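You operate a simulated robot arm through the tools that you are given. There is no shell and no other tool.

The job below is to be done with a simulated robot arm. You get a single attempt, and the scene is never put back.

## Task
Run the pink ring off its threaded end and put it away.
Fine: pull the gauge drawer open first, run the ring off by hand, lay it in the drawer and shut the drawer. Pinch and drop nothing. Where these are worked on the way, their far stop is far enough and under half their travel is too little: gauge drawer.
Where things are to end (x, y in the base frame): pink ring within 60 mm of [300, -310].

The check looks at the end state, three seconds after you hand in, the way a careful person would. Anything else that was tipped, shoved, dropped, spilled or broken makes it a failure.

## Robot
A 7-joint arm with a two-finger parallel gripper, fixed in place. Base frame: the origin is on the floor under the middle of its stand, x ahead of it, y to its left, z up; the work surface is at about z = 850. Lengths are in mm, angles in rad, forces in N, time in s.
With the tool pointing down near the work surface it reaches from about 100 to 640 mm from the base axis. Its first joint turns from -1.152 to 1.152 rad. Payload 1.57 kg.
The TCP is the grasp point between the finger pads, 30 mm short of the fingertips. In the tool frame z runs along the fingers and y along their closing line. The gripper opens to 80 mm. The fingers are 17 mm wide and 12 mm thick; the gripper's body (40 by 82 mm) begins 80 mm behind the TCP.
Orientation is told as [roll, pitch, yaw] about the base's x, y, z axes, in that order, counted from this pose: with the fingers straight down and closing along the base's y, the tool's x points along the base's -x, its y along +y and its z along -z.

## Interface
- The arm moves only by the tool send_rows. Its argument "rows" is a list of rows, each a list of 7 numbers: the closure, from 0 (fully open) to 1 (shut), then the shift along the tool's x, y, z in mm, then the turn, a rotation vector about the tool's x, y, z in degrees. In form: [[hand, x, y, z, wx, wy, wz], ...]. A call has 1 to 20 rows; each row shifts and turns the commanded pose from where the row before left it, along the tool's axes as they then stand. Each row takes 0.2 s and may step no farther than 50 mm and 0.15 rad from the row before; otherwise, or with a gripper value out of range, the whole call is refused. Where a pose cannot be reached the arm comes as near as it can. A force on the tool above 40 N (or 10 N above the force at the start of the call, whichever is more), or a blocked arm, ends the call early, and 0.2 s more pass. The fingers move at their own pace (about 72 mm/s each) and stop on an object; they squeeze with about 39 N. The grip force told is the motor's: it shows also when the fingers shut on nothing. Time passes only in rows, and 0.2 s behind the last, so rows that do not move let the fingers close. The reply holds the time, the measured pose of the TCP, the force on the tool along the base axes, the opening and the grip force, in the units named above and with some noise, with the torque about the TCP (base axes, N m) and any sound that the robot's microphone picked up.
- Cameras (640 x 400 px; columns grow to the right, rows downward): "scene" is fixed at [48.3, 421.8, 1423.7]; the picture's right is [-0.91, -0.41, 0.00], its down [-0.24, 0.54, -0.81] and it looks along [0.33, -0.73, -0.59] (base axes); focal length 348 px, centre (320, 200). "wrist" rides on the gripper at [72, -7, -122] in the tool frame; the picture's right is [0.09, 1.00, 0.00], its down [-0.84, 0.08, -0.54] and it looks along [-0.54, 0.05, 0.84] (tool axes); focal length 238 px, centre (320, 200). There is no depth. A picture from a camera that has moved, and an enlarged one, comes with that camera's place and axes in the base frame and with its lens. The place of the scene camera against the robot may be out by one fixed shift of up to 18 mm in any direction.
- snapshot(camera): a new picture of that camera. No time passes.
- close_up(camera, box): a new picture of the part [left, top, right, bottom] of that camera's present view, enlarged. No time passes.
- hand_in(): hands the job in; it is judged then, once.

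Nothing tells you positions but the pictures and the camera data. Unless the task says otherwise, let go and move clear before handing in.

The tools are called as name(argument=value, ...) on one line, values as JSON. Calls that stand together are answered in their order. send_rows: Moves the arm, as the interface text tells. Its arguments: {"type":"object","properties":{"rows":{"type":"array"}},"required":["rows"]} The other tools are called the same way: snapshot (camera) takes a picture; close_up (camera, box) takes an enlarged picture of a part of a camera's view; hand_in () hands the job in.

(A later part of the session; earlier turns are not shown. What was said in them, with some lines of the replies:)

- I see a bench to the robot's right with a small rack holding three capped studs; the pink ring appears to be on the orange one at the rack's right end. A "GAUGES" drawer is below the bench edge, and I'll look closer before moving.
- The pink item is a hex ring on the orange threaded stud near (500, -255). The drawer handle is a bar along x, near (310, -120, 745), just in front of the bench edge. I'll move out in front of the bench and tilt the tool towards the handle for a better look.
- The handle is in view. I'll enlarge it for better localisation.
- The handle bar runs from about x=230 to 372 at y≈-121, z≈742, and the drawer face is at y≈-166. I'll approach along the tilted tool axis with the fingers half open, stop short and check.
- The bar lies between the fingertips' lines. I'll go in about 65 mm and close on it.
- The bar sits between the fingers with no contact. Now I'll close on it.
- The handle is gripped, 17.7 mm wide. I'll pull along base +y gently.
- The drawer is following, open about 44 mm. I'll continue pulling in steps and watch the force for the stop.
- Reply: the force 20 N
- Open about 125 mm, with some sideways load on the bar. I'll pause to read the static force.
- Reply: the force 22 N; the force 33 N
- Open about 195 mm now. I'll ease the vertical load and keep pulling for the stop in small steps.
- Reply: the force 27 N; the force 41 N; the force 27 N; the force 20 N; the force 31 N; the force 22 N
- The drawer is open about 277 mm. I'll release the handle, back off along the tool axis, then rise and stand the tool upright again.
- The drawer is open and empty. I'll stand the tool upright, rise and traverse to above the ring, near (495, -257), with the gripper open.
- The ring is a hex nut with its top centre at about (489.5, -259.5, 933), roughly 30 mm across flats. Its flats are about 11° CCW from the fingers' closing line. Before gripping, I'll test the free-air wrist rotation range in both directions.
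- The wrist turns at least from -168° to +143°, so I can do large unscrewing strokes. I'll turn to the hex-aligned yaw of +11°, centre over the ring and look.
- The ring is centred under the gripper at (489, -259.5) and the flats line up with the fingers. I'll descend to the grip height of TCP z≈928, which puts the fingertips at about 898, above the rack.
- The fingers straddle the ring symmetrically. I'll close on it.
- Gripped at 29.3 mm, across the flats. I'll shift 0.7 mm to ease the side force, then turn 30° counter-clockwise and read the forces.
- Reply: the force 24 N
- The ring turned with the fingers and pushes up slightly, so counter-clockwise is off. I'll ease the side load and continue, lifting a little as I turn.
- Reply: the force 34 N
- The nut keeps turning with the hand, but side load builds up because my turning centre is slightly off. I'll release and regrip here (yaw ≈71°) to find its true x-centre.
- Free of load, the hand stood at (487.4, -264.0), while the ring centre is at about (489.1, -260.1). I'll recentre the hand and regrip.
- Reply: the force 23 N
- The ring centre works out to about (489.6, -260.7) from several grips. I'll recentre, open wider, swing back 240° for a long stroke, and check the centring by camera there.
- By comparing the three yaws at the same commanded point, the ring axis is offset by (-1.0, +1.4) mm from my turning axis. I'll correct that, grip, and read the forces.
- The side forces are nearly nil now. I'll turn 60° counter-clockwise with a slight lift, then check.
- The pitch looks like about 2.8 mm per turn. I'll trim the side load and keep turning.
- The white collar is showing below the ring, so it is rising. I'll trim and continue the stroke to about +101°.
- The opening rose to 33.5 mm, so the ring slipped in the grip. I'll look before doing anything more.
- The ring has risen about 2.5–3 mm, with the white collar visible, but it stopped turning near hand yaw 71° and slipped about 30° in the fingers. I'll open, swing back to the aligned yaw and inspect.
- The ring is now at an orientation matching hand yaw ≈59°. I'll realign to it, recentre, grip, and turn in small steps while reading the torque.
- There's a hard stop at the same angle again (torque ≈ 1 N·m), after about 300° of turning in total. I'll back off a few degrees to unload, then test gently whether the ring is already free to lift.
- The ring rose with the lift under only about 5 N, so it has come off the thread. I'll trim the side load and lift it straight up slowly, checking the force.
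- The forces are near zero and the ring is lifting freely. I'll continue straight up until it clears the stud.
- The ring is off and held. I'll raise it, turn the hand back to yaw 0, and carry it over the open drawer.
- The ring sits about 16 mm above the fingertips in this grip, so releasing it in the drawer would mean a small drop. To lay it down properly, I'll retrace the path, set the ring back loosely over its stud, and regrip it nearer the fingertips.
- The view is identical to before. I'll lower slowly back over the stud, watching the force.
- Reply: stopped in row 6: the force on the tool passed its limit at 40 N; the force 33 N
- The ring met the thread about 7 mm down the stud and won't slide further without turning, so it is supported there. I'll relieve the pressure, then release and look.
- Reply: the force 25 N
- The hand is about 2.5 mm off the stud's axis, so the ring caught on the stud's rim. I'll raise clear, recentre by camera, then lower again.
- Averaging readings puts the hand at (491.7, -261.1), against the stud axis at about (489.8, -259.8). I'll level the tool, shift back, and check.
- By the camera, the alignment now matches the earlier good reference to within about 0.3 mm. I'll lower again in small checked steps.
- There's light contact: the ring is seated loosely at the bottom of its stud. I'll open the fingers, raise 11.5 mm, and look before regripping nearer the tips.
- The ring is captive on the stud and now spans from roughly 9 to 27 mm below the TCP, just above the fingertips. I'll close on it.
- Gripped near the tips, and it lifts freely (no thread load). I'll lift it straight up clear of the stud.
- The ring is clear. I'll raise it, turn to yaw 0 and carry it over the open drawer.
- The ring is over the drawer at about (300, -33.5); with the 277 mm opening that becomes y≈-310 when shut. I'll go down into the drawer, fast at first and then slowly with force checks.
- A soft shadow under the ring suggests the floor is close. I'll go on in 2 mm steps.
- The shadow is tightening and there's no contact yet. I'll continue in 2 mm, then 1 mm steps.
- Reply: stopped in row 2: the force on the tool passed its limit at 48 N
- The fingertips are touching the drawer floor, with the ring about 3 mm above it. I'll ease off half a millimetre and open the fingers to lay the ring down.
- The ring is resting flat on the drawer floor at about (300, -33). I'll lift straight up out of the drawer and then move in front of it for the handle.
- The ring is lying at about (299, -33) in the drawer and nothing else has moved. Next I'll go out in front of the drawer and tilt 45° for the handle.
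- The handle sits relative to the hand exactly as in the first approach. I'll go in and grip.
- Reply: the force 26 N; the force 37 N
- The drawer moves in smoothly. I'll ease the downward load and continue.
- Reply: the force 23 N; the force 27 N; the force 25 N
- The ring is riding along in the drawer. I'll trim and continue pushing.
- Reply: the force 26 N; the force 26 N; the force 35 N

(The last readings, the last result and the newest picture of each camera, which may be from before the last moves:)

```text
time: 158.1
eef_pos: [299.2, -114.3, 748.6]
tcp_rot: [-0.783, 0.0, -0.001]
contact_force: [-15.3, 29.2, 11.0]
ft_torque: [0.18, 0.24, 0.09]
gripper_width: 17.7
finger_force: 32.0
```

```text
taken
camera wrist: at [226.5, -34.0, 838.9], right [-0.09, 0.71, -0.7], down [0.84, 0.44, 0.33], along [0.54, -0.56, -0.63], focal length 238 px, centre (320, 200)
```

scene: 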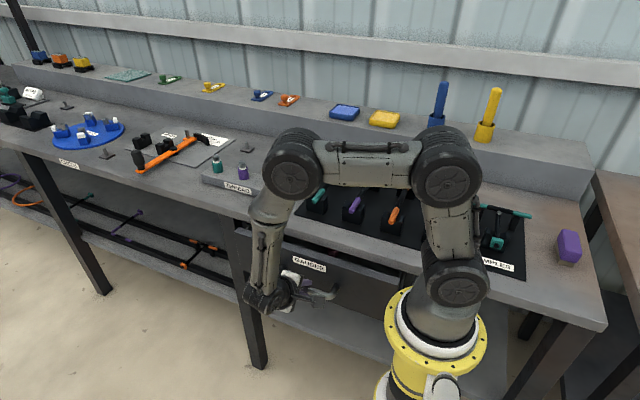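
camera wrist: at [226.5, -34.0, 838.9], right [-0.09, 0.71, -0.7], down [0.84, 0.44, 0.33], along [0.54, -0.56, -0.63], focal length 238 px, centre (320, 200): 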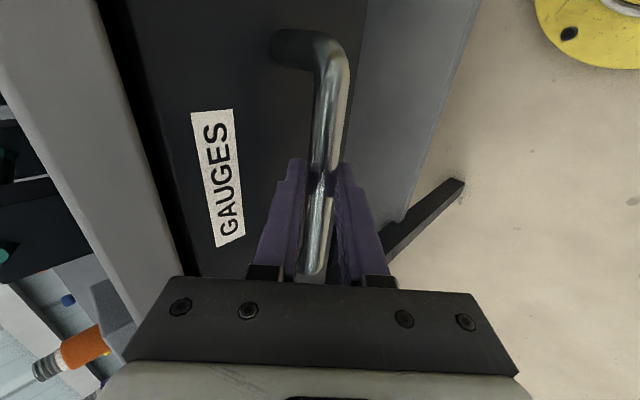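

The y-force has risen to 29 N, so the drawer is hard against its shut stop. I'll ease most of the push, release the handle, and back off along the tool axis.

send_rows(rows=[[1, 0.5, 0.5, -0.5, 0, 0, 0], [1, 0, 0, 0, 0, 0, 0]])

send_rows(rows=[[0.6, 0, 0, 0, 0, 0, 0], [0.5, 0, 0, 0, 0, 0, 0], [0.5, 0, 0, 0, 0, 0, 0]])

close_up(camera="wrist", box=[200, 60, 440, 300])

```text
time: 158.7
eef_pos: [299.1, -115.4, 748.0]
tcp_rot: [-0.785, 0.0, 0.0]
contact_force: [-3.0, 24.7, -1.8]
ft_torque: [0.21, 0.32, -0.01]
gripper_width: 17.8
finger_force: 32.4
```

```text
time: 159.5
eef_pos: [297.5, -117.2, 747.8]
tcp_rot: [-0.787, 0.001, -0.001]
contact_force: [0.2, 0.3, 1.0]
ft_torque: [0.0, 0.01, 0.03]
gripper_width: 39.7
finger_force: 0.1
```

```text
1.67 times, centred on (320, 180) of wrist
camera zoom: at [225.8, -34.5, 838.9], right [-0.09, 0.7, -0.71], down [0.84, 0.44, 0.33], along [0.54, -0.56, -0.63], focal length 397 px, centre (320, 233)
```

zoom: 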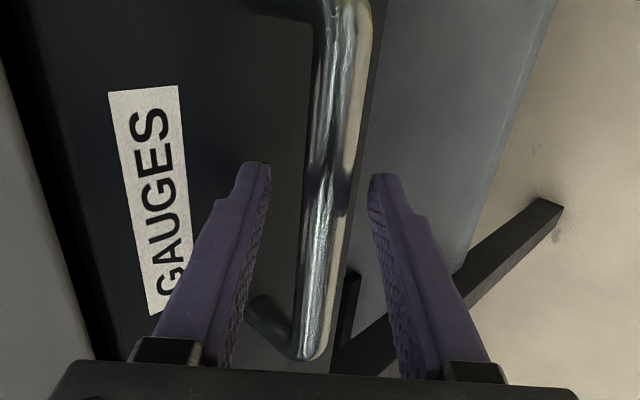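

The handle is released without contact. I'll back off along the tool axis, then rise clear in front of the bench.

send_rows(rows=[[0.5, 0, 0, -10, 0, 0, 0], [0.5, 0, 0, -20, 0, 0, 0], [0.5, 0, 0, -30, 0, 0, 0], [0.5, 0, 0, -35, 0, 0, 0], [0.5, 0, 0, -35, 0, 0, 0], [0.5, 0, 0, -35, 0, 0, 0], [0.5, 0, 0, -35, 0, 0, 0], [0.5, 0, 0, -35, 0, 0, 0], [0.5, 0, 0, 0, 0, 0, 0]])

snapshot(camera="wrist")

snapshot(camera="scene")

```text
time: 161.5
eef_pos: [298.5, 49.0, 914.9]
tcp_rot: [-0.786, 0.004, -0.001]
contact_force: [0.3, 0.1, -0.5]
ft_torque: [-0.01, 0.01, -0.02]
gripper_width: 40.0
finger_force: 0.0
```

```text
taken
camera wrist: at [226.1, 131.9, 1006.6], right [-0.09, 0.7, -0.7], down [0.84, 0.44, 0.33], along [0.54, -0.56, -0.63], focal length 238 px, centre (320, 200)
```

wrist: 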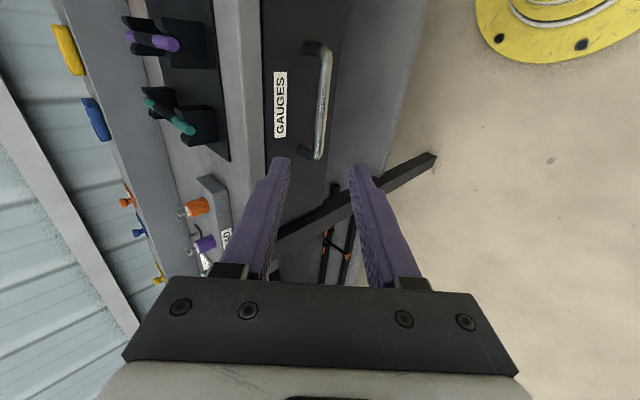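

```text
taken
```

scene: 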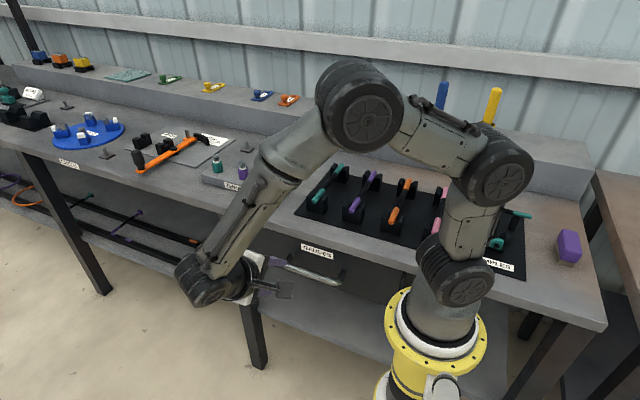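

The drawer is shut. I'll raise the arm back towards its starting pose and compare the scene with the start.

send_rows(rows=[[0.5, 0, -20, -20, 0, 0, 0], [0.5, 0, -25, -25, 0, 0, 0], [0.5, 0, -25, -25, 0, 0, 0], [0.5, 0, -25, -25, 0, 0, 0], [0.4, 0, 0, 0, -7.5, 0, 0], [0.3, 0, 0, 0, -7.5, 0, 0], [0.2, 0, 0, 0, -7.5, 0, 0], [0.1, 0, 0, 0, -7.5, 0, 0], [0, 0, 0, 0, -7.5, 0, 0], [0, 0, 0, 0, -7.5, 0, 0], [0, -12, -35, -10, 0, 0, 0], [0, -12, -35, -10, 0, 0, 0], [0, -12, -35, -10, 0, 0, 0], [0, -12, -35, -10, 0, 0, 0], [0, -12, -35, -10, 0, 0, 0], [0, -12, -35, -10, 0, 0, 0], [0, 0, 0, 0, 0, 0, 0]])

snapshot(camera="scene")

close_up(camera="scene", box=[230, 210, 430, 335])

close_up(camera="scene", box=[190, 140, 310, 215])

snapshot(camera="wrist")

```text
time: 165.1
eef_pos: [369.9, -159.0, 1109.6]
tcp_rot: [-0.003, 0.001, -0.002]
contact_force: [0.0, -0.1, 0.3]
ft_torque: [-0.01, 0.0, 0.02]
gripper_width: 80.0
finger_force: 0.0
```

```text
taken
```

scene: 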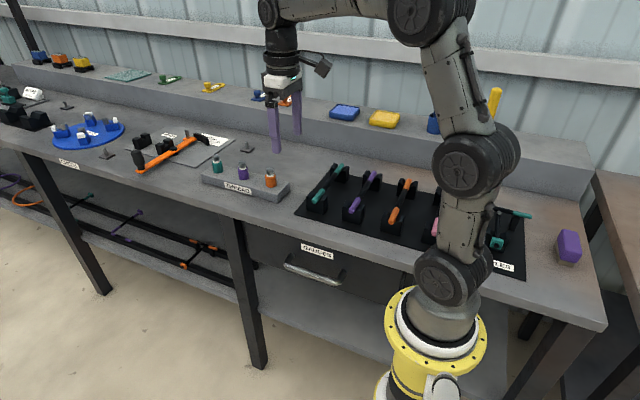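

```text
3.20 times, centred on (330, 272) of scene
camera zoom: at [48.3, 421.7, 1423.7], right [-0.91, -0.41, 0.0], down [-0.24, 0.54, -0.81], along [0.33, -0.73, -0.59], focal length 1113 px, centre (288, -32)
```

zoom: 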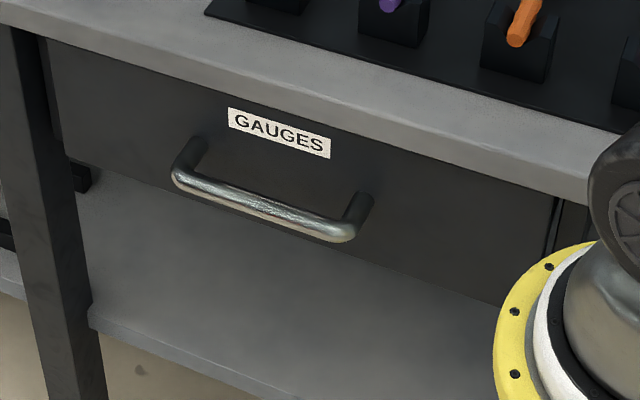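

```text
5.33 times, centred on (250, 178) of scene
camera zoom: at [48.3, 421.7, 1423.7], right [-0.91, -0.41, 0.0], down [-0.24, 0.54, -0.81], along [0.33, -0.73, -0.59], focal length 1855 px, centre (693, 320)
```

zoom: 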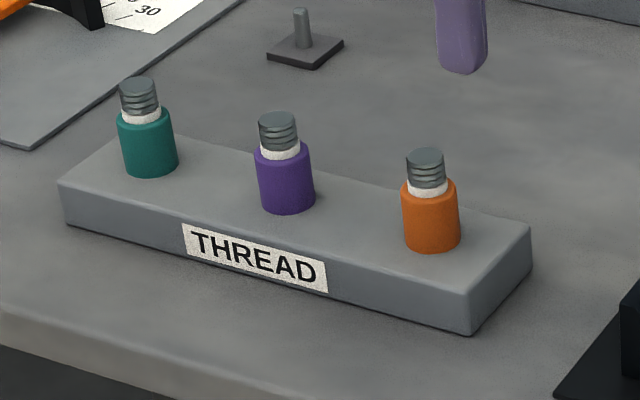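

```text
taken
camera wrist: at [298.7, -166.3, 1232.1], right [-0.09, 1.0, 0.0], down [0.84, 0.08, 0.54], along [0.54, 0.05, -0.84], focal length 238 px, centre (320, 200)
```

wrist: 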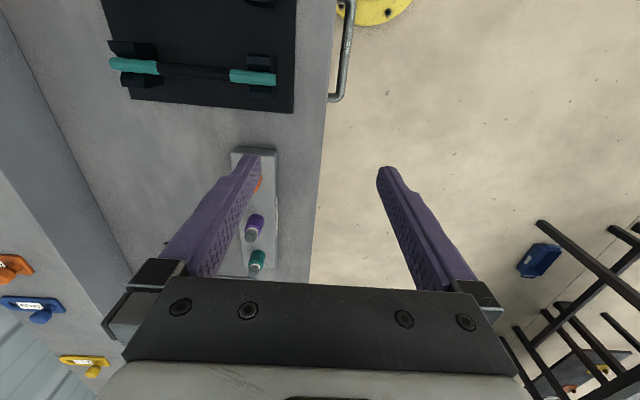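

The drawer handle and bench match the starting picture. The three studs stand untouched, the orange one is bare, and the ring should lie in the shut drawer at about (300, -308). The hand is open and clear, so I'm handing in.

hand_in()

```text
The job is handed in.
```

The pink ring is off its stud and lying flat in the gauge drawer, and the drawer is pushed hard against its shut stop. I estimate the ring is at about (300, -308), so well within 60 mm of the target. That figure comes from where I laid it and how far the drawer travelled. I couldn't see the ring once the drawer was shut.

- **Drawer:** I pulled it open about 277 mm before touching the ring. I never felt the far stop, so I can't say exactly what share of its travel that was.
- **Running it off:** The ring came free after about 300° counter-clockwise. It slipped once in the fingers at the end of the thread and turned back about 12°, but it stayed on the stud.
- **Regrip:** In the first grip it would have fallen about 16 mm in the drawer. I set it back over its stud and gripped it nearer the fingertips, so it settled only about 3 mm when I let go.
- **Contacts over the force limit:** Two moves stopped early on contact. One was the ring catching the stud's rim on the way back on, and the other was the fingertips touching the drawer floor. I saw no damage from either.

In the final pictures, the other two studs, the bench and the drawer handle look the same as at the start. The gripper was open and clear when I handed in.
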